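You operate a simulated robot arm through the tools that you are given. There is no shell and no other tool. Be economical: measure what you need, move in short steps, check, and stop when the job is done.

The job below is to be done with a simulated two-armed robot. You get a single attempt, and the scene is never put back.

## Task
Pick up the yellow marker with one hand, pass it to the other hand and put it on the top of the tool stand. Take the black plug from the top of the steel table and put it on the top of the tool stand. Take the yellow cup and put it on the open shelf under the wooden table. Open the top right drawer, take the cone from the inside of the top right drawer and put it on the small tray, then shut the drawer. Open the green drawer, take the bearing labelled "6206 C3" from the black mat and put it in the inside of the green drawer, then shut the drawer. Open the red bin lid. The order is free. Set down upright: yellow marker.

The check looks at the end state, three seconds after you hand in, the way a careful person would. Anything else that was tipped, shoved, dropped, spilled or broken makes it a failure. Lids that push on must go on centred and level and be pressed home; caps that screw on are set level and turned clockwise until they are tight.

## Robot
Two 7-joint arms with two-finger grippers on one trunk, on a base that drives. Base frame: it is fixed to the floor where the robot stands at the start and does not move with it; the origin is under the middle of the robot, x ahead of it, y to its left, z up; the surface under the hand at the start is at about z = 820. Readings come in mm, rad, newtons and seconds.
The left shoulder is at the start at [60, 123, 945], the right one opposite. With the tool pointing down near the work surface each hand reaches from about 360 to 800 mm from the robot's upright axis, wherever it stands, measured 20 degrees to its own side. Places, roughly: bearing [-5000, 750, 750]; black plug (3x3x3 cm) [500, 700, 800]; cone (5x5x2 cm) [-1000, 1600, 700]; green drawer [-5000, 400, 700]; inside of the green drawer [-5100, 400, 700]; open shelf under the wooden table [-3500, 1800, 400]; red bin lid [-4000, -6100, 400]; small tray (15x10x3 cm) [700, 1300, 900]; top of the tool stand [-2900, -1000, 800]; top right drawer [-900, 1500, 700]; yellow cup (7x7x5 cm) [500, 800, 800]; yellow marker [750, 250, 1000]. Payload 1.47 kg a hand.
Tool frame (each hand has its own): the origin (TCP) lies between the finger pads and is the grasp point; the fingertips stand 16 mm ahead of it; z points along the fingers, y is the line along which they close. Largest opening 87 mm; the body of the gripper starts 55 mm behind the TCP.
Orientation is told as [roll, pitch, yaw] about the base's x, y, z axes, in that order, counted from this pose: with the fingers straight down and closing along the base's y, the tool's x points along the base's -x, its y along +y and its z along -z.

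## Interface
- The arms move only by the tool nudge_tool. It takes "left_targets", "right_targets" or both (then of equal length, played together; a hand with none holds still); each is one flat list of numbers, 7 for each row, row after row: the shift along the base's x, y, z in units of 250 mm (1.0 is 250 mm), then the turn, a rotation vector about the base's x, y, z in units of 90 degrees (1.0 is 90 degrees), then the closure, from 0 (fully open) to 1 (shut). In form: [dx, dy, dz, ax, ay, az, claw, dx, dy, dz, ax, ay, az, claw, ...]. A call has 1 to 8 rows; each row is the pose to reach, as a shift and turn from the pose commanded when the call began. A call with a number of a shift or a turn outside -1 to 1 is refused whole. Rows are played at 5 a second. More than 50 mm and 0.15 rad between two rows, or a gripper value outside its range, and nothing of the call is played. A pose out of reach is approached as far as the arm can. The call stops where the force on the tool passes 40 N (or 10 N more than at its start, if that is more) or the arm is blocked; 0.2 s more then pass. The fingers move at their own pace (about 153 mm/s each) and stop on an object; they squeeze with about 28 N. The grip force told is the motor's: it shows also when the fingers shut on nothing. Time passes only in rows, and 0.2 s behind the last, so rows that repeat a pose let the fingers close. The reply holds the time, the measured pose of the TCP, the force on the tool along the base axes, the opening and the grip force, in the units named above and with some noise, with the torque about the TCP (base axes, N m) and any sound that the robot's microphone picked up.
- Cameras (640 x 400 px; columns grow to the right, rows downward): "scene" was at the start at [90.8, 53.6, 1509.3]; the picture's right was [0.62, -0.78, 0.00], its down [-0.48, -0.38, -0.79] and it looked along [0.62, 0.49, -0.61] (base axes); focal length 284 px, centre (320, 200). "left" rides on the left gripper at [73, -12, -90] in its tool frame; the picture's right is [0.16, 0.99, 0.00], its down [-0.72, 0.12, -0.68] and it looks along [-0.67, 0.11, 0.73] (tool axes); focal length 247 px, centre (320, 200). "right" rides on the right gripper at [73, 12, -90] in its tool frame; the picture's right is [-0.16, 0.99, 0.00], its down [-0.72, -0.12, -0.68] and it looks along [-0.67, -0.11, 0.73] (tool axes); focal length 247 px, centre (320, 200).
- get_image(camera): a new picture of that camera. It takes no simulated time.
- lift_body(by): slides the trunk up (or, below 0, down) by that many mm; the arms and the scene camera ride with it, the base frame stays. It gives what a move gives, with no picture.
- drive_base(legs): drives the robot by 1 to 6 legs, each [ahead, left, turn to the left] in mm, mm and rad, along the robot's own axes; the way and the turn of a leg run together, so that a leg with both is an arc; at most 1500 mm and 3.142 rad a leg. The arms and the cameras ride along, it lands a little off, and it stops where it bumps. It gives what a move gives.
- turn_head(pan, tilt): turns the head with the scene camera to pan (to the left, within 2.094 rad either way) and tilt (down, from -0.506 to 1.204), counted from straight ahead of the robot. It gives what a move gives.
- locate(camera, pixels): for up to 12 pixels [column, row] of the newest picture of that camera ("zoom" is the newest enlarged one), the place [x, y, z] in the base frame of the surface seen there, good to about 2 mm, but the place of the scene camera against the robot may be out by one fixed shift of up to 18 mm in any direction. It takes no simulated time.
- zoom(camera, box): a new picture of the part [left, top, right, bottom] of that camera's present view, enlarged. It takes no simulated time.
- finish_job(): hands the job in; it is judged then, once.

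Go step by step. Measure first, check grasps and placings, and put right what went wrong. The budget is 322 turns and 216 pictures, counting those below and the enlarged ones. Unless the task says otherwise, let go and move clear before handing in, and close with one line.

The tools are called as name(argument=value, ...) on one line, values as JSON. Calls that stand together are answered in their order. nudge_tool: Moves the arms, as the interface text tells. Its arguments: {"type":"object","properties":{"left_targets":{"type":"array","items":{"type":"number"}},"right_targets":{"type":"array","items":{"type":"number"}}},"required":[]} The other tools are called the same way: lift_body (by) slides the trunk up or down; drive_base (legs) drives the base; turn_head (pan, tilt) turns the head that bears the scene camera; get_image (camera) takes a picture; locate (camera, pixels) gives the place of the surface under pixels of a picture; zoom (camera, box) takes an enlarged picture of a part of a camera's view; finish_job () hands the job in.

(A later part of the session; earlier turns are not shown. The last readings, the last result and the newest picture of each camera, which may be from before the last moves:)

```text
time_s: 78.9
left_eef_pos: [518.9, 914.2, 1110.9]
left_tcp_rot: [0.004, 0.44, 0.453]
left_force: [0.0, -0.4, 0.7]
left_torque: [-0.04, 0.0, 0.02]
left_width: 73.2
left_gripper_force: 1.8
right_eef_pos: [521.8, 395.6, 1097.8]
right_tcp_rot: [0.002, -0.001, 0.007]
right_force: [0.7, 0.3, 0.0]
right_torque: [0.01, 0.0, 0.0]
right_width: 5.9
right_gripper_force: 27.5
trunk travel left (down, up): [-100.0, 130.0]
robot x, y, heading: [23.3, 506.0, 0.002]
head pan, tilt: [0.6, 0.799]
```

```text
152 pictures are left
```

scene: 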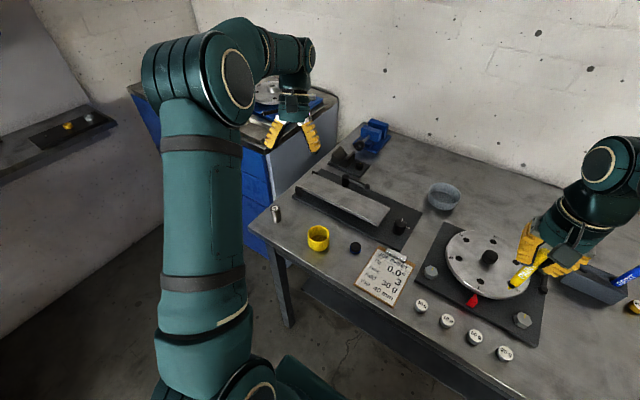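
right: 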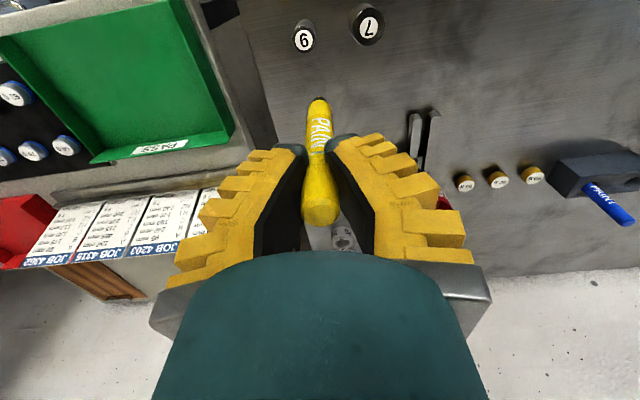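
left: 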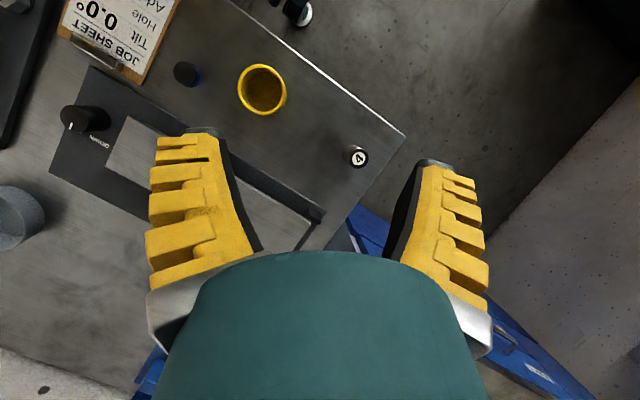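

Fix the left hand's leftover tilt/yaw while moving above the plug (538,724).

nudge_tool(left_targets=[0.015, -0.152, -0.07, 0.0127, -0.055, -0.0567, 0.3, 0.03, -0.304, -0.14, 0.0254, -0.11, -0.1135, 0.3, 0.045, -0.456, -0.21, 0.038, -0.165, -0.17, 0.3, 0.06, -0.608, -0.28, 0.0507, -0.22, -0.227, 0.3, 0.076, -0.76, -0.35, 0.0634, -0.275, -0.2837, 0.3, 0.076, -0.76, -0.35, 0.0634, -0.275, -0.2837, 0.3])

get_image(camera="left")

get_image(camera="right")

```text
time_s: 80.3
left_eef_pos: [540.3, 725.2, 1023.0]
left_tcp_rot: [0.002, -0.002, 0.0]
left_force: [-0.4, 0.1, -1.4]
left_torque: [-0.04, 0.0, 0.01]
left_width: 65.3
left_gripper_force: 3.4
right_eef_pos: [520.5, 395.5, 1098.1]
right_tcp_rot: [0.002, 0.001, 0.008]
right_force: [-0.5, 0.2, 0.2]
right_torque: [-0.02, 0.01, -0.01]
right_width: 6.0
right_gripper_force: 28.2
trunk travel left (down, up): [-100.0, 130.0]
robot x, y, heading: [24.2, 500.5, 0.005]
head pan, tilt: [0.6, 0.799]
```

```text
151 pictures are left
```

left: 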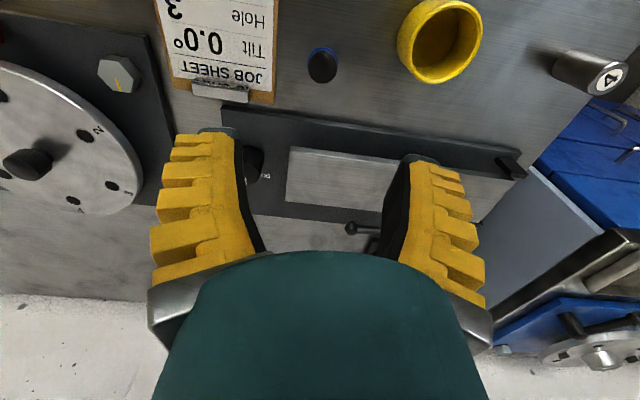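

```text
150 pictures are left
```

right: 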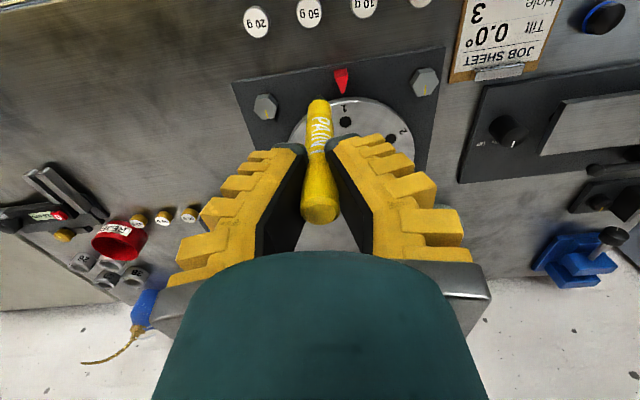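

locate(camera="left", pixels=[[322, 67], [315, 67], [330, 67], [322, 75], [322, 60], [320, 110], [410, 60], [480, 50], [440, 5], [440, 80]])

```text
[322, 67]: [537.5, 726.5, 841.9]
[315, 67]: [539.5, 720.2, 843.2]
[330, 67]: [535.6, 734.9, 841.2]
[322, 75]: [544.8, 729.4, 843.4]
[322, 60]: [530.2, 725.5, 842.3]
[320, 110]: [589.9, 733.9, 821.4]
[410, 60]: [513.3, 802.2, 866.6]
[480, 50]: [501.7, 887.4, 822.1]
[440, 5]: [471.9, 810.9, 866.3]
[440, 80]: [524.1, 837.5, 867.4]
```

Plug centre ≈ (537,727), top 842. Descend to z≈838 with moderate opening and grip.

nudge_tool(left_targets=[-0.01, 0.005, -0.18, 0, 0, 0, 0.45, -0.01, 0.005, -0.36, 0, 0, 0, 0.45, -0.01, 0.005, -0.54, 0, 0, 0, 0.45, -0.01, 0.005, -0.68, 0, 0, 0, 0.45, -0.01, 0.005, -0.735, 0, 0, 0, 0.45, -0.01, 0.005, -0.735, 0, 0, 0, 0.8, -0.01, 0.005, -0.735, 0, 0, 0, 1, -0.01, 0.005, -0.735, 0, 0, 0, 1])

get_image(camera="left")

```text
time_s: 82.1
left_eef_pos: [538.1, 727.4, 837.8]
left_tcp_rot: [0.005, -0.001, 0.0]
left_force: [1.9, 1.2, 7.0]
left_torque: [0.02, -0.07, 0.03]
left_width: 19.4
left_gripper_force: 28.6
right_eef_pos: [520.8, 394.6, 1097.4]
right_tcp_rot: [0.004, 0.002, 0.006]
right_force: [-0.2, 0.5, -0.5]
right_torque: [0.01, -0.01, -0.02]
right_width: 5.9
right_gripper_force: 28.7
trunk travel left (down, up): [-100.0, 130.0]
robot x, y, heading: [22.1, 500.8, 0.009]
head pan, tilt: [0.6, 0.799]
```

```text
149 pictures are left
```

left: 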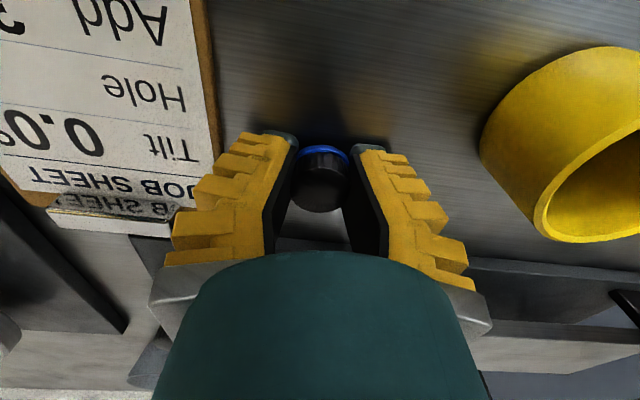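

Plug gripped (width 19, 28 N). Lift it.

nudge_tool(left_targets=[0, 0, 0.04, 0, 0, 0, 1, 0, 0, 0.16, 0, 0, 0, 1, 0, 0, 0.34, 0, 0, 0, 1, 0, 0, 0.52, 0, 0, 0, 1, 0, 0, 0.7, 0, 0, 0, 1, 0, 0, 0.88, 0, 0, 0, 1, 0, 0, 0.98, 0, 0, 0, 1])

get_image(camera="left")

```text
time_s: 83.7
left_eef_pos: [536.3, 725.4, 1086.9]
left_tcp_rot: [0.002, 0.0, 0.0]
left_force: [0.5, 0.8, -0.8]
left_torque: [-0.01, 0.0, 0.03]
left_width: 17.7
left_gripper_force: 28.4
right_eef_pos: [522.2, 394.2, 1098.0]
right_tcp_rot: [0.001, -0.001, 0.007]
right_force: [0.7, 0.2, 0.1]
right_torque: [-0.01, 0.02, -0.01]
right_width: 6.2
right_gripper_force: 27.8
trunk travel left (down, up): [-100.0, 130.0]
robot x, y, heading: [26.0, 501.4, 0.002]
head pan, tilt: [0.6, 0.799]
```

```text
148 pictures are left
```

left: 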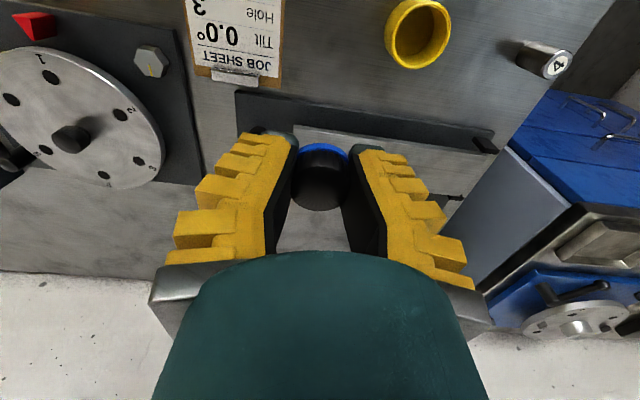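

Plug secure. Now back off and turn toward the tool stand.

drive_base(legs=[[-740, -200, 0], [0, 0, -1.3], [0, 0, -1.3]])

turn_head(pan=0, tilt=0.4)

get_image(camera="scene")

```text
time_s: 94.2
left_eef_pos: [-1027.0, -174.3, 1085.0]
left_tcp_rot: [0.004, -0.001, -2.543]
left_force: [0.2, -0.1, 0.0]
left_torque: [-0.02, 0.0, 0.01]
left_width: 17.1
left_gripper_force: 27.6
right_eef_pos: [-1200.8, 108.2, 1098.1]
right_tcp_rot: [0.001, 0.002, -2.536]
right_force: [-0.2, -0.6, -1.2]
right_torque: [0.0, 0.0, 0.01]
right_width: 6.0
right_gripper_force: 28.2
trunk travel left (down, up): [-100.0, 130.0]
robot x, y, heading: [-735.2, 300.5, -2.539]
head pan, tilt: [0.6, 0.799]
```

```text
time_s: 95.2
left_eef_pos: [-1028.4, -174.6, 1085.9]
left_tcp_rot: [0.002, 0.001, -2.545]
left_force: [-0.4, -0.4, -0.8]
left_torque: [0.02, -0.02, -0.01]
left_width: 16.9
left_gripper_force: 27.7
right_eef_pos: [-1201.1, 106.7, 1098.0]
right_tcp_rot: [0.002, 0.001, -2.535]
right_force: [-0.8, 0.0, -0.4]
right_torque: [0.02, 0.02, 0.01]
right_width: 6.1
right_gripper_force: 27.9
trunk travel left (down, up): [-100.0, 130.0]
robot x, y, heading: [-729.1, 302.2, -2.538]
head pan, tilt: [0.0, 0.4]
```

```text
147 pictures are left
```

scene: 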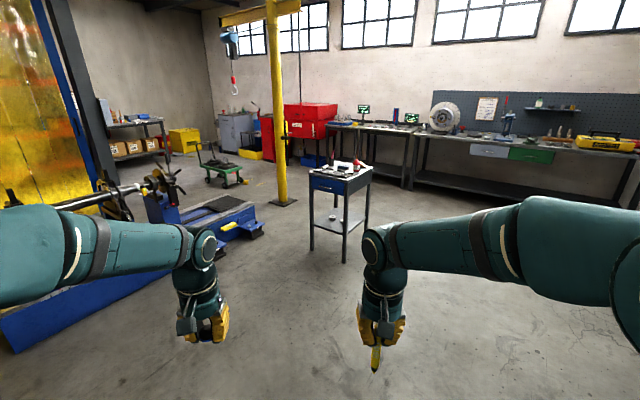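

The tool stand is straight ahead at (340,180), and the bench with the green drawer beyond at (530,155). Locate the stand.

zoom(camera="scene", box=[290, 140, 390, 202])

locate(camera="zoom", pixels=[[128, 205], [325, 245], [500, 200], [395, 235], [310, 200], [420, 205]])

```text
6.40 times, centred on (340, 171) of scene
```

zoom: 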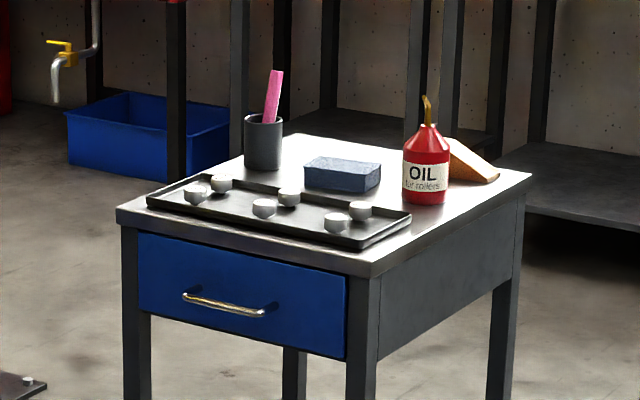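

```text
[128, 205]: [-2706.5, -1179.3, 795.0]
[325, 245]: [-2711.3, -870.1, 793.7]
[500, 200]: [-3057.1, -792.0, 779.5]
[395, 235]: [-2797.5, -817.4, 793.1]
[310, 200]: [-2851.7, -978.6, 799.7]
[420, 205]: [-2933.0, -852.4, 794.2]
```

locate(camera="scene", pixels=[[258, 226], [245, 240], [230, 210], [283, 202], [215, 200], [180, 270], [313, 248], [345, 262]])

```text
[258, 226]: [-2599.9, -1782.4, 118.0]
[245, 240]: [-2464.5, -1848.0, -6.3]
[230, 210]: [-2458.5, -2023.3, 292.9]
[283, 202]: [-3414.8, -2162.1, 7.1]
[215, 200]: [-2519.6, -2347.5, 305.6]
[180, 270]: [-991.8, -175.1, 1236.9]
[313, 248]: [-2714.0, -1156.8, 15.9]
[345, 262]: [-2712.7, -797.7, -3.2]
```

drive_base(legs=[[1000, 150, 0], [800, 128, 0], [0, 0, -0.604]])

turn_head(pan=0, tilt=0.75)

get_image(camera="scene")

```text
time_s: 106.0
left_eef_pos: [-2600.2, -1154.2, 1085.6]
left_tcp_rot: [0.005, 0.0, 3.115]
left_force: [1.3, 0.0, -0.6]
left_torque: [0.03, -0.02, 0.0]
left_width: 16.6
left_gripper_force: 27.9
right_eef_pos: [-2572.9, -823.6, 1098.4]
right_tcp_rot: [0.004, 0.0, 3.119]
right_force: [-0.2, -0.4, 0.0]
right_torque: [-0.03, 0.0, -0.01]
right_width: 5.7
right_gripper_force: 27.5
trunk travel left (down, up): [-100.0, 130.0]
robot x, y, heading: [-2082.1, -946.9, 3.122]
head pan, tilt: [0.0, 0.4]
```

```text
time_s: 106.9
left_eef_pos: [-2599.6, -1153.2, 1084.4]
left_tcp_rot: [0.004, -0.001, 3.114]
left_force: [-0.6, -0.5, -0.6]
left_torque: [0.01, -0.02, -0.02]
left_width: 16.8
left_gripper_force: 28.0
right_eef_pos: [-2574.2, -823.5, 1098.5]
right_tcp_rot: [0.002, 0.001, 3.121]
right_force: [-0.1, -0.3, 0.0]
right_torque: [-0.01, -0.02, 0.04]
right_width: 6.0
right_gripper_force: 28.2
trunk travel left (down, up): [-100.0, 130.0]
robot x, y, heading: [-2078.4, -946.9, 3.121]
head pan, tilt: [0.0, 0.75]
```

```text
145 pictures are left
```

scene: 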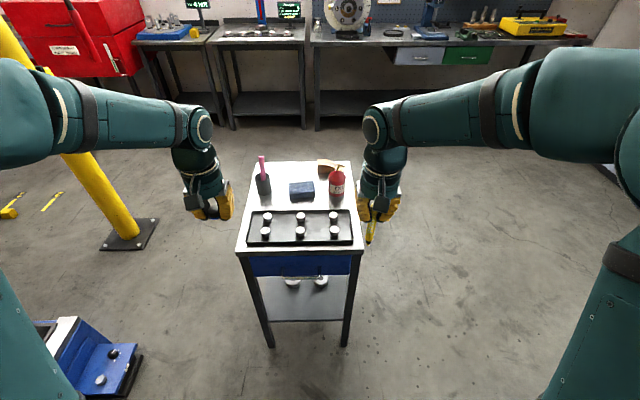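

zoom(camera="scene", box=[230, 150, 370, 258])

locate(camera="zoom", pixels=[[30, 450], [600, 455], [85, 55], [545, 50], [95, 395], [555, 395], [110, 270], [545, 260], [430, 180], [200, 180], [510, 330], [150, 120]])

```text
3.70 times, centred on (300, 204) of scene
```

zoom: 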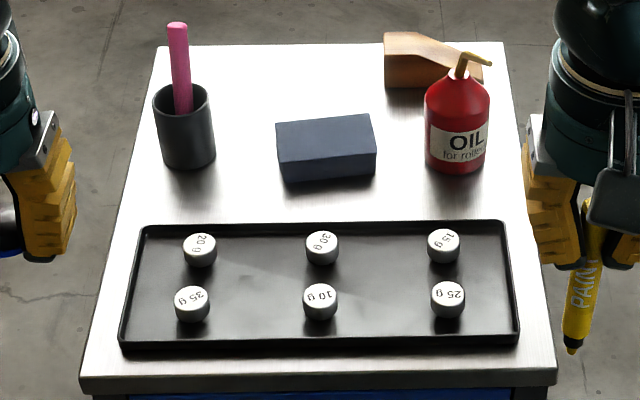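

```text
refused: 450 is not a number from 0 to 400
```

locate(camera="zoom", pixels=[[82, 378], [556, 372], [158, 46], [503, 44], [138, 225], [505, 222], [185, 165], [455, 168], [280, 180], [375, 175], [240, 195], [405, 195]])

locate(camera="zoom", pixels=[[300, 80], [240, 80], [180, 95], [177, 25], [458, 75], [465, 58], [430, 50], [325, 120], [325, 145], [350, 80], [122, 350], [518, 345]])

```text
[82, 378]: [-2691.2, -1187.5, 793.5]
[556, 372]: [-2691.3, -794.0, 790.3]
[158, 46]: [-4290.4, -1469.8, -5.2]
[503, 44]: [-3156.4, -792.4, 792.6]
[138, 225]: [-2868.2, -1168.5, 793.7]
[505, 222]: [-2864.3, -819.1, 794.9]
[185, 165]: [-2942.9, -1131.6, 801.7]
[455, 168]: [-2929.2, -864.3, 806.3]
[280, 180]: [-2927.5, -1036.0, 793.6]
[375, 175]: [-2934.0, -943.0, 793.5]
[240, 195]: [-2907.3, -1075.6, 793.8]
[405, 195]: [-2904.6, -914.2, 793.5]
```

```text
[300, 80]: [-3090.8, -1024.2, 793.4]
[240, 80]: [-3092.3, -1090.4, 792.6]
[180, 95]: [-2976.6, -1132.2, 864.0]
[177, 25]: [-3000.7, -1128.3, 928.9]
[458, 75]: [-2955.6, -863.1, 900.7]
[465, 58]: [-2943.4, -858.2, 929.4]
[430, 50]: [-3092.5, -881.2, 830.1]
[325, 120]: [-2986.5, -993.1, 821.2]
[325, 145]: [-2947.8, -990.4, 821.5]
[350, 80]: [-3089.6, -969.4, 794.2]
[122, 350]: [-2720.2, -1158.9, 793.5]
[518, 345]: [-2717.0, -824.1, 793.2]
```

The free area is the rear of the stand top (x −2990…−3140, y −1180…−900). I'll approach from behind; check the bench clearance first.

locate(camera="scene", pixels=[[318, 45], [305, 120], [318, 125], [240, 45], [470, 62], [480, 55], [600, 120], [420, 62]])

drive_base(legs=[[0, -850, 0.02], [1000, 0, 0], [650, 0, 0], [0, 0, -1.57], [0, 0, -1.57]])

get_image(camera="scene")

```text
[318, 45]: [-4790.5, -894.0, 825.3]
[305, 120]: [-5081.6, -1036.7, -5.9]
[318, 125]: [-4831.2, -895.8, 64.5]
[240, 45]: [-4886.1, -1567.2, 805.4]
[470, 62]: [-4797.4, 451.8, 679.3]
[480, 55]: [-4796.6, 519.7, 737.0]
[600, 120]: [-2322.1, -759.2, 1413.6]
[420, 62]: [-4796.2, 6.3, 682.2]
```

```text
time_s: 130.3
left_eef_pos: [-3214.0, 176.0, 1085.9]
left_tcp_rot: [0.005, -0.001, -0.008]
left_force: [0.0, -0.3, -0.4]
left_torque: [0.04, -0.01, 0.02]
left_width: 17.2
left_gripper_force: 27.8
right_eef_pos: [-3234.4, -154.4, 1097.9]
right_tcp_rot: [0.002, -0.001, -0.002]
right_force: [-0.4, 0.3, -0.3]
right_torque: [-0.02, 0.0, 0.01]
right_width: 6.1
right_gripper_force: 28.0
trunk travel left (down, up): [-100.0, 130.0]
robot x, y, heading: [-3729.6, -43.6, -0.006]
head pan, tilt: [0.0, 0.75]
```

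```text
143 pictures are left
```

scene: 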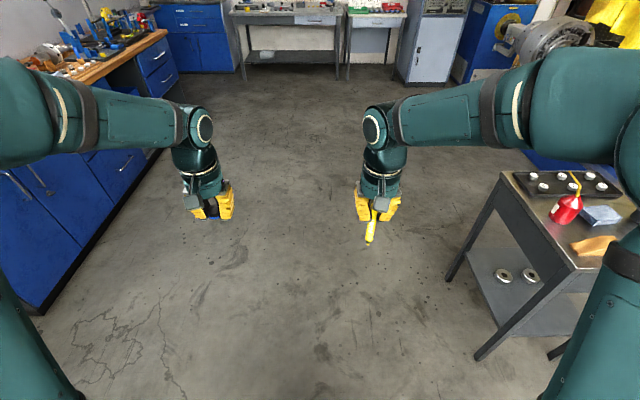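

drive_base(legs=[[-80, 0, 0], [0, -930, 0.006]])

get_image(camera="scene")

```text
time_s: 139.6
left_eef_pos: [-3290.9, -747.9, 1086.0]
left_tcp_rot: [0.004, -0.001, 0.017]
left_force: [0.3, -0.4, -0.6]
left_torque: [0.01, -0.03, 0.0]
left_width: 16.6
left_gripper_force: 28.2
right_eef_pos: [-3301.8, -1078.4, 1097.8]
right_tcp_rot: [0.002, 0.0, 0.025]
right_force: [-0.3, -0.1, 0.0]
right_torque: [-0.02, 0.0, 0.02]
right_width: 6.1
right_gripper_force: 28.5
trunk travel left (down, up): [-100.0, 130.0]
robot x, y, heading: [-3798.7, -982.4, 0.02]
head pan, tilt: [0.0, 0.75]
```

```text
142 pictures are left
```

scene: 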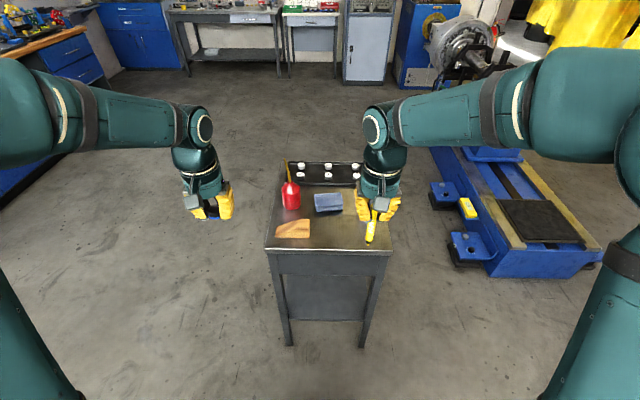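

drive_base(legs=[[100, 0, -0.02]])

get_image(camera="right")

get_image(camera="left")

```text
time_s: 140.7
left_eef_pos: [-3186.5, -757.7, 1085.1]
left_tcp_rot: [0.004, 0.003, -0.003]
left_force: [0.5, 0.1, -1.0]
left_torque: [0.01, 0.05, 0.0]
left_width: 16.6
left_gripper_force: 28.0
right_eef_pos: [-3205.4, -1088.1, 1097.7]
right_tcp_rot: [0.002, 0.003, 0.003]
right_force: [0.3, -0.2, -0.7]
right_torque: [-0.04, 0.08, -0.04]
right_width: 6.1
right_gripper_force: 28.1
trunk travel left (down, up): [-100.0, 130.0]
robot x, y, heading: [-3701.6, -975.7, -0.002]
head pan, tilt: [0.0, 0.75]
```

```text
141 pictures are left
```

right: 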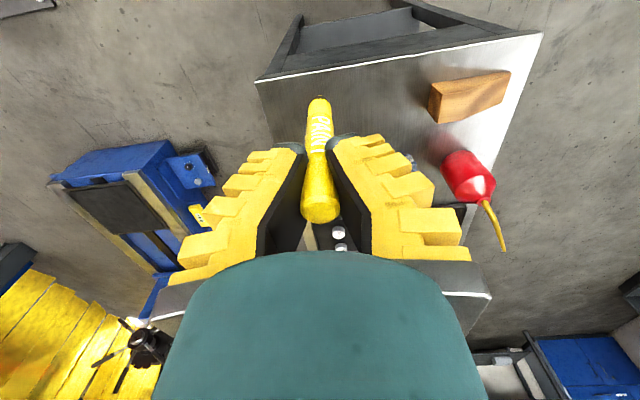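

```text
140 pictures are left
```

left: 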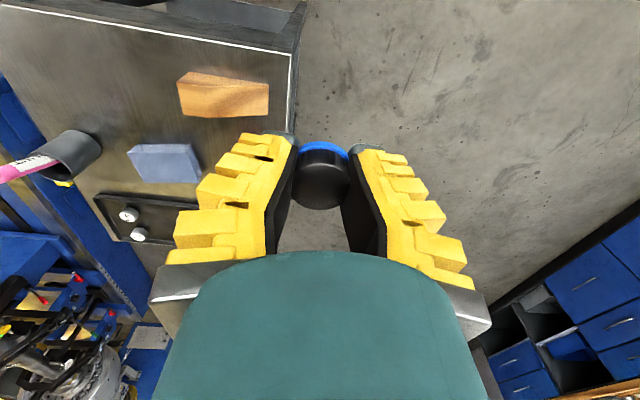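

locate(camera="right", pixels=[[265, 85], [280, 110], [400, 85], [420, 50], [530, 40], [432, 115], [410, 120], [318, 98], [318, 125], [320, 175], [345, 90]])

locate(camera="left", pixels=[[290, 60], [140, 40], [185, 110], [265, 115], [130, 145], [195, 180], [150, 80], [85, 100], [100, 145]])

```text
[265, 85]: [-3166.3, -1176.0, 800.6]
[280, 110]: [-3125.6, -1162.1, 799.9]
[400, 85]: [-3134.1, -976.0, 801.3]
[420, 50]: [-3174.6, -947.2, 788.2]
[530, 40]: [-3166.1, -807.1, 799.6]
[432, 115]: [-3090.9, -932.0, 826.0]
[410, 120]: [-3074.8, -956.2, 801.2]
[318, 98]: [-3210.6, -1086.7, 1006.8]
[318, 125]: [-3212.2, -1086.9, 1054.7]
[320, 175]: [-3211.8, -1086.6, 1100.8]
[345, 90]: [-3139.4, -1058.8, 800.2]
```

```text
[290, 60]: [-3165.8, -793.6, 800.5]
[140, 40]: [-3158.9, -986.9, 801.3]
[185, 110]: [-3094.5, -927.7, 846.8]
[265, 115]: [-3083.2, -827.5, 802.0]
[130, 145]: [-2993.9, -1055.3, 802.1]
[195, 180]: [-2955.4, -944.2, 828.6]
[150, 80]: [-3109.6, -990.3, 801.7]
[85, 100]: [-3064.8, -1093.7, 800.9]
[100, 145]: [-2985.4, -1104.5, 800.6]
```

Stand top z = 801, rear edge x ≈ −3166. Place the marker at (−3070,−1110): move over and lower to just above.

nudge_tool(right_targets=[0.18, -0.03, 0, 0, 0, 0, 1, 0.36, -0.06, 0, 0, 0, 0, 1, 0.54, -0.088, 0, 0, 0, 0, 1, 0.54, -0.088, -0.18, 0, 0, 0, 1, 0.54, -0.088, -0.36, 0, 0, 0, 1, 0.54, -0.088, -0.54, 0, 0, 0, 1, 0.54, -0.088, -0.7, 0, 0, 0, 1, 0.54, -0.088, -0.72, 0, 0, 0, 1])

get_image(camera="right")

get_image(camera="scene")

```text
time_s: 142.5
left_eef_pos: [-3187.4, -756.6, 1085.3]
left_tcp_rot: [0.004, 0.001, -0.002]
left_force: [0.9, 1.0, -0.3]
left_torque: [-0.03, -0.05, -0.02]
left_width: 16.4
left_gripper_force: 28.3
right_eef_pos: [-3071.2, -1107.5, 917.8]
right_tcp_rot: [0.001, 0.0, 0.003]
right_force: [-0.2, 0.0, 0.2]
right_torque: [0.01, -0.02, 0.03]
right_width: 6.2
right_gripper_force: 27.8
trunk travel left (down, up): [-100.0, 130.0]
robot x, y, heading: [-3702.3, -979.1, -0.0]
head pan, tilt: [0.0, 0.75]
```

```text
139 pictures are left
```

right: 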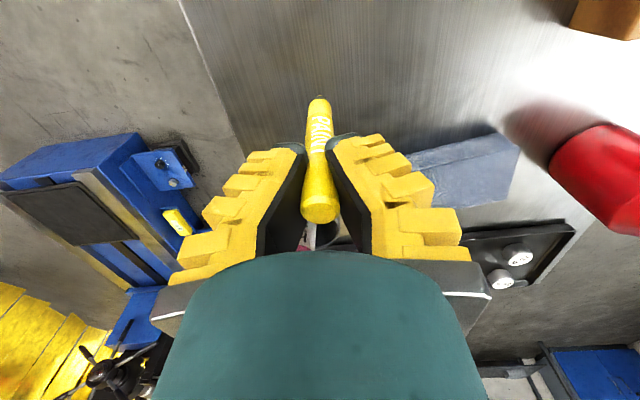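

```text
138 pictures are left
```

scene: 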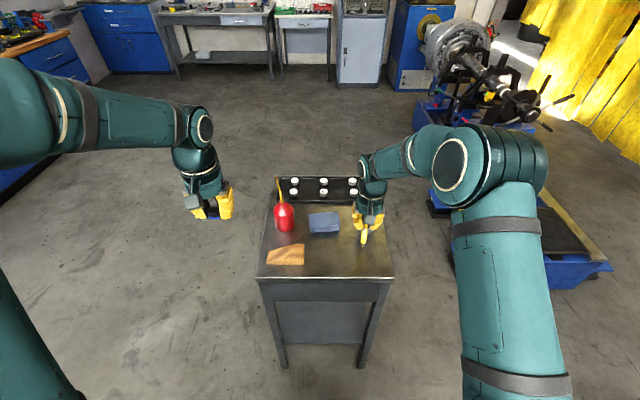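

Lower in small steps until touch.

nudge_tool(right_targets=[0, 0, -0.02, 0, 0, 0, 1, 0, 0, -0.036, 0, 0, 0, 1, 0, 0, -0.044, 0, 0, 0, 1])

```text
time_s: 143.3
left_eef_pos: [-3187.8, -758.0, 1085.5]
left_tcp_rot: [0.005, 0.0, -0.002]
left_force: [0.4, -1.1, -0.1]
left_torque: [0.01, -0.05, 0.0]
left_width: 16.7
left_gripper_force: 27.4
right_eef_pos: [-3070.0, -1109.4, 907.5]
right_tcp_rot: [0.002, 0.001, 0.003]
right_force: [-0.1, 0.3, 0.4]
right_torque: [0.03, 0.02, -0.02]
right_width: 5.8
right_gripper_force: 28.1
trunk travel left (down, up): [-100.0, 130.0]
robot x, y, heading: [-3702.2, -981.1, 0.001]
head pan, tilt: [0.0, 0.75]
```

nudge_tool(right_targets=[0, 0, -0.008, 0, 0, 0, 1, 0, 0, -0.014, 0, 0, 0, 1])

```text
time_s: 143.9
left_eef_pos: [-3190.5, -756.8, 1086.0]
left_tcp_rot: [0.002, 0.0, -0.004]
left_force: [-0.2, 0.8, -0.8]
left_torque: [0.0, -0.03, 0.0]
left_width: 16.5
left_gripper_force: 28.4
right_eef_pos: [-3069.4, -1108.6, 905.1]
right_tcp_rot: [0.001, -0.003, 0.003]
right_force: [-3.0, -0.8, 17.4]
right_torque: [-0.06, 0.37, 0.04]
right_width: 6.0
right_gripper_force: 28.8
trunk travel left (down, up): [-100.0, 130.0]
robot x, y, heading: [-3702.8, -977.5, 0.002]
head pan, tilt: [0.0, 0.75]
```

Touching (17 N). Relax slightly and open a little.

nudge_tool(right_targets=[0, 0, 0.01, 0, 0, 0, 1, 0, 0, 0.01, 0, 0, 0, 0.85, 0, 0, 0.01, 0, 0, 0, 0.78, 0, 0, 0.01, 0, 0, 0, 0.7, 0, 0, 0.01, 0, 0, 0, 0.6, 0, 0, 0.01, 0, 0, 0, 0.6])

get_image(camera="right")

zoom(camera="scene", box=[320, 190, 420, 260])

```text
time_s: 145.3
left_eef_pos: [-3188.3, -755.9, 1086.3]
left_tcp_rot: [0.002, 0.001, -0.005]
left_force: [-0.1, -0.1, -0.3]
left_torque: [0.0, 0.0, 0.02]
left_width: 16.6
left_gripper_force: 28.4
right_eef_pos: [-3070.0, -1109.3, 905.9]
right_tcp_rot: [0.0, 0.0, 0.004]
right_force: [0.3, 0.0, 0.2]
right_torque: [0.02, -0.03, -0.03]
right_width: 40.6
right_gripper_force: 4.4
trunk travel left (down, up): [-100.0, 130.0]
robot x, y, heading: [-3702.5, -979.8, 0.004]
head pan, tilt: [0.0, 0.75]
```

```text
137 pictures are left
```

right: 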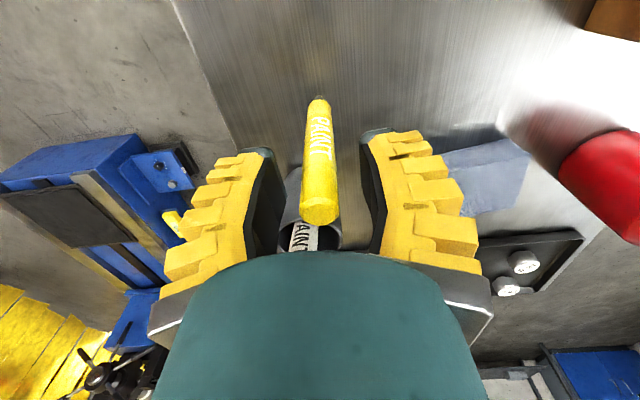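

```text
5.71 times, centred on (370, 225) of scene
```

zoom: 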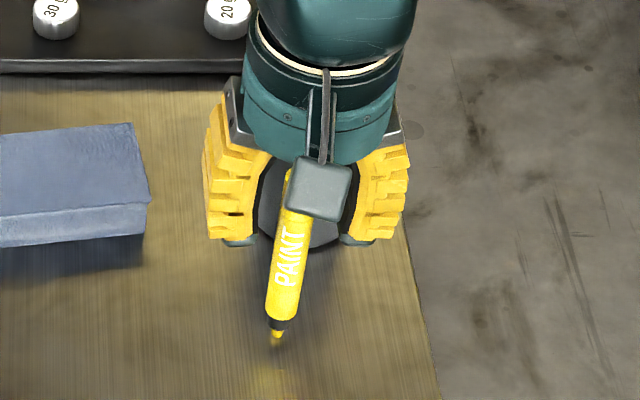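

It stands. Raise the right hand straight up and withdraw to the right.

nudge_tool(right_targets=[0, 0, 0.08, 0, 0, 0, 0.6, 0, 0, 0.24, 0, 0, 0, 0.6, 0, 0, 0.42, 0, 0, 0, 0.6, 0, 0, 0.6, 0, 0, 0, 0.6, 0, 0, 0.78, 0, 0, 0, 0.6, -0.16, -0.05, 0.84, 0, 0, 0, 0.6, -0.34, -0.12, 0.84, 0, 0, 0, 0.6, -0.5, -0.2, 0.84, 0, 0, 0, 0.6])

get_image(camera="scene")

```text
time_s: 147.1
left_eef_pos: [-3188.7, -757.2, 1085.7]
left_tcp_rot: [0.004, 0.0, -0.004]
left_force: [-1.1, -0.1, 0.2]
left_torque: [-0.02, -0.02, -0.04]
left_width: 16.8
left_gripper_force: 27.4
right_eef_pos: [-3194.7, -1156.5, 1117.9]
right_tcp_rot: [0.0, -0.001, 0.004]
right_force: [0.4, -0.4, -0.8]
right_torque: [0.02, -0.04, -0.01]
right_width: 40.9
right_gripper_force: 4.3
trunk travel left (down, up): [-100.0, 130.0]
robot x, y, heading: [-3703.3, -981.4, 0.005]
head pan, tilt: [0.0, 0.75]
```

```text
135 pictures are left
```

scene: 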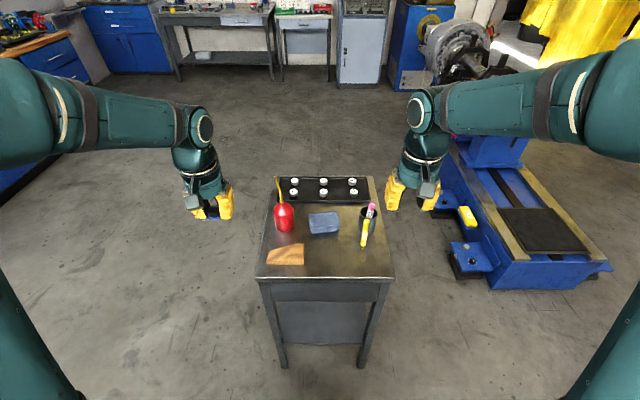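

Marker stands upright by the pot. Now carry the plug to (−3085,−1005).

nudge_tool(left_targets=[0.07, -0.165, 0, 0, 0, 0, 1, 0.14, -0.33, 0, 0, 0, 0, 1, 0.21, -0.495, 0, 0, 0, 0, 1, 0.28, -0.66, 0, 0, 0, 0, 1, 0.35, -0.825, 0, 0, 0, 0, 1, 0.414, -0.99, 0, 0, 0, 0, 1, 0.414, -0.99, -0.15, 0, 0, 0, 1])

nudge_tool(left_targets=[0, 0, -0.18, 0, 0, 0, 1, 0, 0, -0.36, 0, 0, 0, 1, 0, 0, -0.54, 0, 0, 0, 1, 0, 0, -0.72, 0, 0, 0, 1, 0, 0, -0.85, 0, 0, 0, 1])

get_image(camera="left")

get_image(camera="scene")

```text
time_s: 148.7
left_eef_pos: [-3083.1, -1006.4, 1047.3]
left_tcp_rot: [0.0, 0.002, -0.002]
left_force: [-0.1, -0.1, 0.1]
left_torque: [-0.04, 0.02, -0.01]
left_width: 16.6
left_gripper_force: 27.8
right_eef_pos: [-3193.1, -1156.0, 1117.9]
right_tcp_rot: [0.001, 0.001, 0.005]
right_force: [0.1, 0.7, -0.3]
right_torque: [-0.02, 0.03, -0.01]
right_width: 40.4
right_gripper_force: 4.4
trunk travel left (down, up): [-100.0, 130.0]
robot x, y, heading: [-3701.8, -979.7, 0.001]
head pan, tilt: [0.0, 0.75]
```

```text
time_s: 149.9
left_eef_pos: [-3084.4, -1008.0, 833.9]
left_tcp_rot: [0.001, 0.0, -0.002]
left_force: [-0.5, -0.8, -0.4]
left_torque: [-0.01, 0.0, 0.0]
left_width: 16.8
left_gripper_force: 28.1
right_eef_pos: [-3193.5, -1156.6, 1116.1]
right_tcp_rot: [0.003, 0.0, 0.003]
right_force: [0.7, 0.2, 0.4]
right_torque: [0.01, -0.01, -0.02]
right_width: 40.9
right_gripper_force: 4.6
trunk travel left (down, up): [-100.0, 130.0]
robot x, y, heading: [-3700.6, -981.9, -0.001]
head pan, tilt: [0.0, 0.75]
```

```text
134 pictures are left
```

left: 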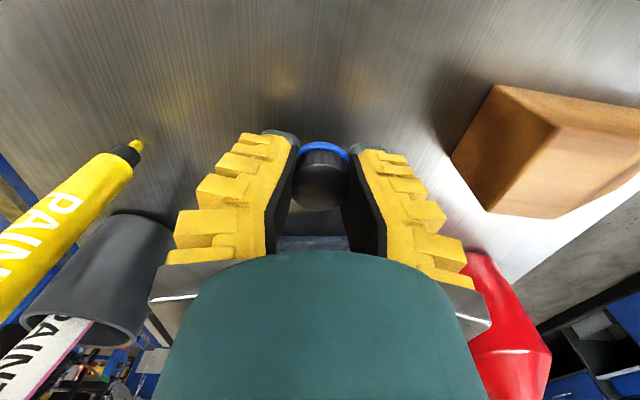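

```text
133 pictures are left
```

scene: 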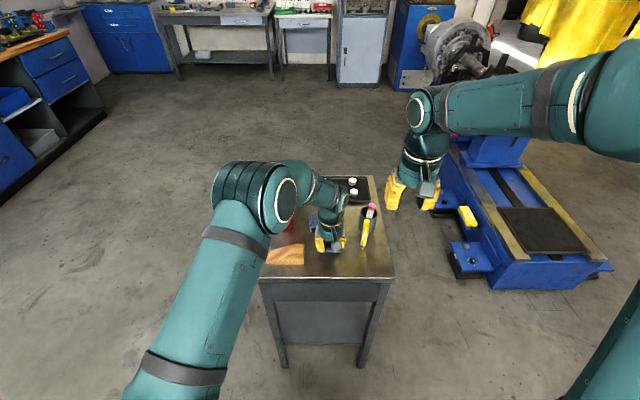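

Lower ~15 mm to touch.

nudge_tool(left_targets=[0, 0, -0.04, 0, 0, 0, 1, 0, 0, -0.06, 0, 0, 0, 1])

```text
time_s: 150.5
left_eef_pos: [-3085.9, -1007.6, 819.7]
left_tcp_rot: [0.002, -0.001, -0.003]
left_force: [-0.3, 0.3, 0.1]
left_torque: [0.0, -0.04, 0.02]
left_width: 16.3
left_gripper_force: 28.4
right_eef_pos: [-3195.1, -1156.3, 1117.4]
right_tcp_rot: [0.003, 0.0, 0.005]
right_force: [-0.5, -0.1, 0.7]
right_torque: [0.05, 0.01, 0.02]
right_width: 40.6
right_gripper_force: 4.6
trunk travel left (down, up): [-100.0, 130.0]
robot x, y, heading: [-3703.5, -981.6, 0.003]
head pan, tilt: [0.0, 0.75]
```

nudge_tool(left_targets=[0, 0, -0.008, 0, 0, 0, 1, 0, 0, -0.014, 0, 0, 0, 1])

```text
time_s: 151.1
left_eef_pos: [-3085.7, -1006.5, 817.8]
left_tcp_rot: [0.002, -0.002, -0.003]
left_force: [-0.6, -0.6, 6.7]
left_torque: [-0.04, 0.0, 0.0]
left_width: 16.3
left_gripper_force: 28.2
right_eef_pos: [-3193.5, -1156.6, 1118.3]
right_tcp_rot: [0.001, 0.0, 0.004]
right_force: [-0.6, 0.1, 0.6]
right_torque: [0.04, -0.01, -0.01]
right_width: 40.6
right_gripper_force: 3.7
trunk travel left (down, up): [-100.0, 130.0]
robot x, y, heading: [-3705.3, -974.6, 0.0]
head pan, tilt: [0.0, 0.75]
```

Touching. Open and lift away.

nudge_tool(left_targets=[0, 0, 0, 0, 0, 0, 0.7, 0, 0, 0, 0, 0, 0, 0.5, 0, 0, 0.1, 0, 0, 0, 0.5, 0, 0, 0.28, 0, 0, 0, 0.5, 0, 0, 0.46, 0, 0, 0, 0.5, 0, 0, 0.64, 0, 0, 0, 0.5, 0, 0, 0.82, 0, 0, 0, 0.5, 0, 0, 1, 0, 0, 0, 0.5])

nudge_tool(left_targets=[-0.16, 0.09, 0.05, 0, 0, 0, 0.2, -0.32, 0.2, 0.1, 0, 0, 0, 0.2, -0.4, 0.36, 0.1, 0, 0, 0, 0.2, -0.4, 0.54, 0.1, 0, 0, 0, 0.2, -0.4, 0.72, 0.1, 0, 0, 0, 0.2, -0.4, 0.9, 0.1, 0, 0, 0, 0.2])

get_image(camera="scene")

```text
time_s: 152.9
left_eef_pos: [-3083.5, -1006.0, 1064.1]
left_tcp_rot: [0.003, 0.002, -0.003]
left_force: [1.1, -0.5, -0.5]
left_torque: [-0.01, 0.01, -0.03]
left_width: 48.7
left_gripper_force: 3.7
right_eef_pos: [-3194.0, -1156.4, 1117.8]
right_tcp_rot: [0.002, -0.001, 0.003]
right_force: [-0.3, 0.3, -0.3]
right_torque: [0.02, -0.03, 0.02]
right_width: 40.7
right_gripper_force: 4.1
trunk travel left (down, up): [-100.0, 130.0]
robot x, y, heading: [-3703.0, -979.8, 0.002]
head pan, tilt: [0.0, 0.75]
```

```text
refused: row 2 steps farther than a row can; nothing moved
```

```text
132 pictures are left
```

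scene: 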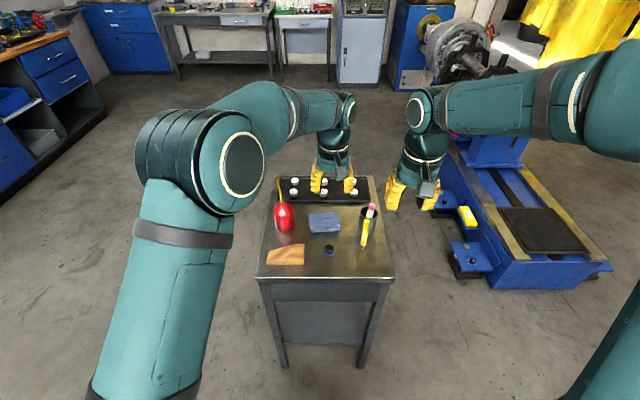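

Plug (329,249) and marker (365,232) both stand on the stand. Retract the left hand.

nudge_tool(left_targets=[-0.16, 0.08, 0.05, 0, 0, 0, 0.2, -0.3, 0.2, 0.1, 0, 0, 0, 0.2, -0.38, 0.36, 0.1, 0, 0, 0, 0.2, -0.4, 0.54, 0.1, 0, 0, 0, 0.2, -0.4, 0.72, 0.1, 0, 0, 0, 0.2, -0.4, 0.9, 0.1, 0, 0, 0, 0.2])

drive_base(legs=[[-200, 0, 0], [0, 1430, 0], [0, 0, 1.57], [0, 0, 1.57]])

turn_head(pan=0, tilt=0.5)

get_image(camera="scene")

```text
time_s: 154.3
left_eef_pos: [-3185.4, -779.1, 1095.7]
left_tcp_rot: [0.002, 0.001, -0.003]
left_force: [0.5, 0.0, 0.0]
left_torque: [-0.01, -0.01, -0.04]
left_width: 73.1
left_gripper_force: 2.0
right_eef_pos: [-3194.5, -1154.1, 1117.7]
right_tcp_rot: [0.002, -0.002, 0.003]
right_force: [1.2, 0.1, 0.2]
right_torque: [-0.02, 0.03, 0.04]
right_width: 40.9
right_gripper_force: 4.2
trunk travel left (down, up): [-100.0, 130.0]
robot x, y, heading: [-3701.1, -976.7, 0.001]
head pan, tilt: [0.0, 0.75]
```

```text
time_s: 175.8
left_eef_pos: [-4434.1, 237.3, 1095.0]
left_tcp_rot: [0.002, 0.002, -3.12]
left_force: [-0.1, 0.3, 0.4]
left_torque: [0.02, -0.01, 0.0]
left_width: 73.3
left_gripper_force: 2.4
right_eef_pos: [-4433.0, 616.2, 1117.1]
right_tcp_rot: [0.004, -0.001, -3.112]
right_force: [-0.2, 0.6, 0.8]
right_torque: [0.0, 0.03, 0.01]
right_width: 40.5
right_gripper_force: 4.5
trunk travel left (down, up): [-100.0, 130.0]
robot x, y, heading: [-3920.9, 449.6, -3.113]
head pan, tilt: [0.0, 0.75]
```

```text
time_s: 176.6
left_eef_pos: [-4434.2, 239.0, 1094.9]
left_tcp_rot: [0.003, 0.0, -3.12]
left_force: [0.3, 0.6, -0.1]
left_torque: [0.05, 0.03, -0.05]
left_width: 73.5
left_gripper_force: 2.6
right_eef_pos: [-4434.4, 614.7, 1117.0]
right_tcp_rot: [0.002, 0.001, -3.112]
right_force: [0.6, -0.2, 0.3]
right_torque: [0.01, -0.01, 0.03]
right_width: 41.0
right_gripper_force: 4.4
trunk travel left (down, up): [-100.0, 130.0]
robot x, y, heading: [-3920.5, 450.3, -3.116]
head pan, tilt: [0.0, 0.499]
```

```text
131 pictures are left
```

scene: 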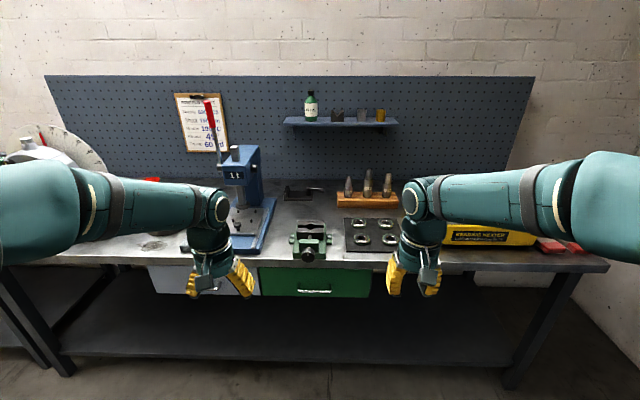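

The green drawer (315,283) and black mat with bearings (370,236) are in view. Zoom on them.

zoom(camera="scene", box=[330, 205, 420, 261])

locate(camera="zoom", pixels=[[215, 145], [345, 150], [215, 240], [355, 240], [100, 290], [240, 190]])

zoom(camera="scene", box=[250, 230, 390, 310])

locate(camera="zoom", pixels=[[300, 265], [230, 262], [370, 262], [45, 170], [540, 160], [50, 300], [540, 300], [300, 160], [295, 135], [290, 90], [240, 60], [330, 60]])

```text
7.11 times, centred on (375, 233) of scene
```

zoom: 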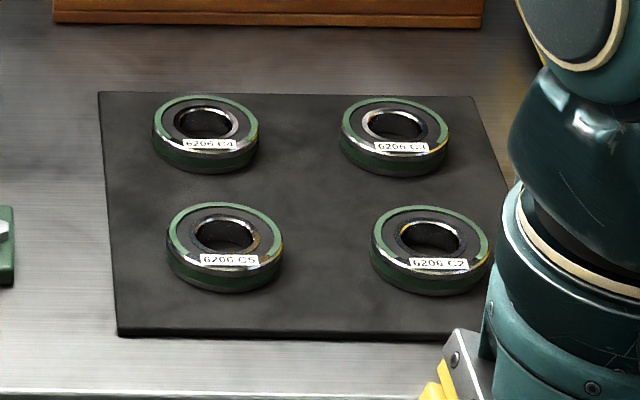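

```text
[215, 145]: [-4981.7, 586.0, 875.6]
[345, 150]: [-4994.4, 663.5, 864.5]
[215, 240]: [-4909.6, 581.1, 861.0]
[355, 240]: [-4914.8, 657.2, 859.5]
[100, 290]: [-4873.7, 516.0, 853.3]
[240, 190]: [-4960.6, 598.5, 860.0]
```

```text
4.57 times, centred on (320, 270) of scene
```

zoom: 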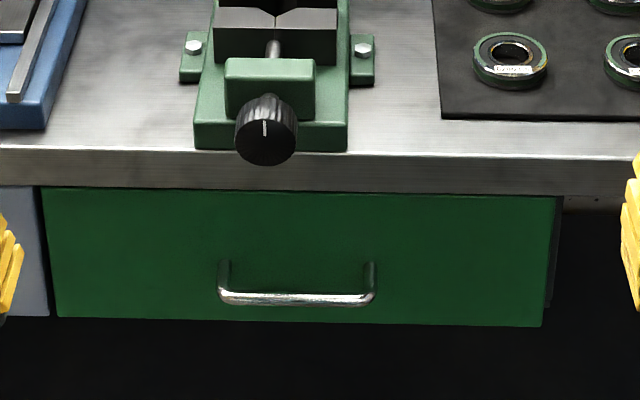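

```text
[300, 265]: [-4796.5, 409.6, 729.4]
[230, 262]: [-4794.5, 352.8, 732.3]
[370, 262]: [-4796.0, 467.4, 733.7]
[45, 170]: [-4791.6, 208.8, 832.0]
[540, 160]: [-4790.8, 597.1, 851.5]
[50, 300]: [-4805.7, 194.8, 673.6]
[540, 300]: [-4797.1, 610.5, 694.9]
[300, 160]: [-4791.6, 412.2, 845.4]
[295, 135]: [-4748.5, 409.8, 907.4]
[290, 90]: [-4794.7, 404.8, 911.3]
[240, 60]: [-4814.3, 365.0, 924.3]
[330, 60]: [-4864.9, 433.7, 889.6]
```

The top-left/top-right labels read C4 and C1/C3, to be read closer. First locate the handle bar itself.

locate(camera="zoom", pixels=[[295, 297], [295, 300], [250, 296], [340, 298], [224, 280], [370, 280], [222, 262], [372, 264], [130, 250], [450, 250]])

```text
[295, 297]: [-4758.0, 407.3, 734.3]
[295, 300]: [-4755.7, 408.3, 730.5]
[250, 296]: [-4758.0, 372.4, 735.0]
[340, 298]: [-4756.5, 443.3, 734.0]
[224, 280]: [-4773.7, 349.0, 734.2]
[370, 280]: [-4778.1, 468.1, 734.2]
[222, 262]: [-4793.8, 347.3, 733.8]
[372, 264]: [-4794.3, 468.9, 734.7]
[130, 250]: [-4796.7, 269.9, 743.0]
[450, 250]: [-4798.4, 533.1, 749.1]
```

Bar true position ≈ (−4742, 408, 741), 120 mm wide. Rotate the left hand to point forward with fingers closing vertically.

nudge_tool(left_targets=[0, 0, 0, -0.0494, 0.0468, -0.0481, 0.2, 0, 0, 0, -0.0988, 0.0936, -0.0962, 0.2, 0, 0, 0, -0.1482, 0.1404, -0.1443, 0.2, 0, 0, 0, -0.1976, 0.1872, -0.1924, 0.2, 0, 0, 0, -0.247, 0.234, -0.2405, 0.2, 0, 0, 0, -0.2964, 0.2808, -0.2886, 0.2, 0, 0, 0, -0.3458, 0.3276, -0.3367, 0.2, 0, 0, 0, -0.395, 0.3745, -0.385, 0.2])

nudge_tool(left_targets=[0, 0, 0, -0.0494, 0.0468, -0.0481, 0.2, 0, 0, 0, -0.0988, 0.0936, -0.0962, 0.2, 0, 0, 0, -0.1482, 0.1404, -0.1443, 0.2, 0, 0, 0, -0.1976, 0.1872, -0.1924, 0.2, 0, 0, 0, -0.247, 0.234, -0.2405, 0.2, 0, 0, 0, -0.2964, 0.2808, -0.2886, 0.2, 0, 0, 0, -0.3458, 0.3276, -0.3367, 0.2, 0, 0, 0, -0.395, 0.3745, -0.385, 0.2])

get_image(camera="scene")

```text
time_s: 178.4
left_eef_pos: [-4433.7, 238.0, 1094.0]
left_tcp_rot: [0.789, -0.337, 2.378]
left_force: [0.5, 0.8, 0.0]
left_torque: [0.01, 0.05, 0.05]
left_width: 73.1
left_gripper_force: 2.2
right_eef_pos: [-4434.1, 614.3, 1117.8]
right_tcp_rot: [0.001, 0.001, -3.113]
right_force: [-0.2, 0.4, 0.6]
right_torque: [0.02, -0.02, -0.01]
right_width: 40.8
right_gripper_force: 3.9
trunk travel left (down, up): [-100.0, 130.0]
robot x, y, heading: [-3924.5, 448.2, -3.116]
head pan, tilt: [0.0, 0.499]
```

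```text
time_s: 180.2
left_eef_pos: [-4434.7, 240.7, 1091.2]
left_tcp_rot: [1.381, -0.142, 1.776]
left_force: [0.5, 0.3, 0.1]
left_torque: [0.01, -0.02, -0.02]
left_width: 72.9
left_gripper_force: 2.6
left hand out of reach, approached as far as the arm can: row 6, 7, 8
right_eef_pos: [-4435.3, 614.8, 1116.3]
right_tcp_rot: [0.0, 0.0, -3.112]
right_force: [-0.3, -0.7, -0.3]
right_torque: [-0.01, -0.02, 0.0]
right_width: 40.6
right_gripper_force: 4.1
trunk travel left (down, up): [-100.0, 130.0]
robot x, y, heading: [-3921.6, 446.8, -3.113]
head pan, tilt: [0.0, 0.499]
```

```text
128 pictures are left
```

scene: 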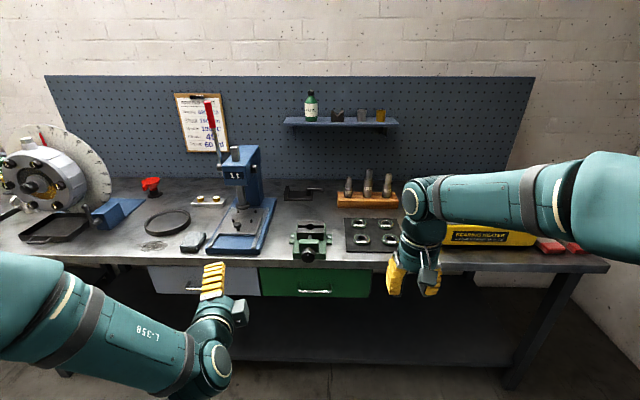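

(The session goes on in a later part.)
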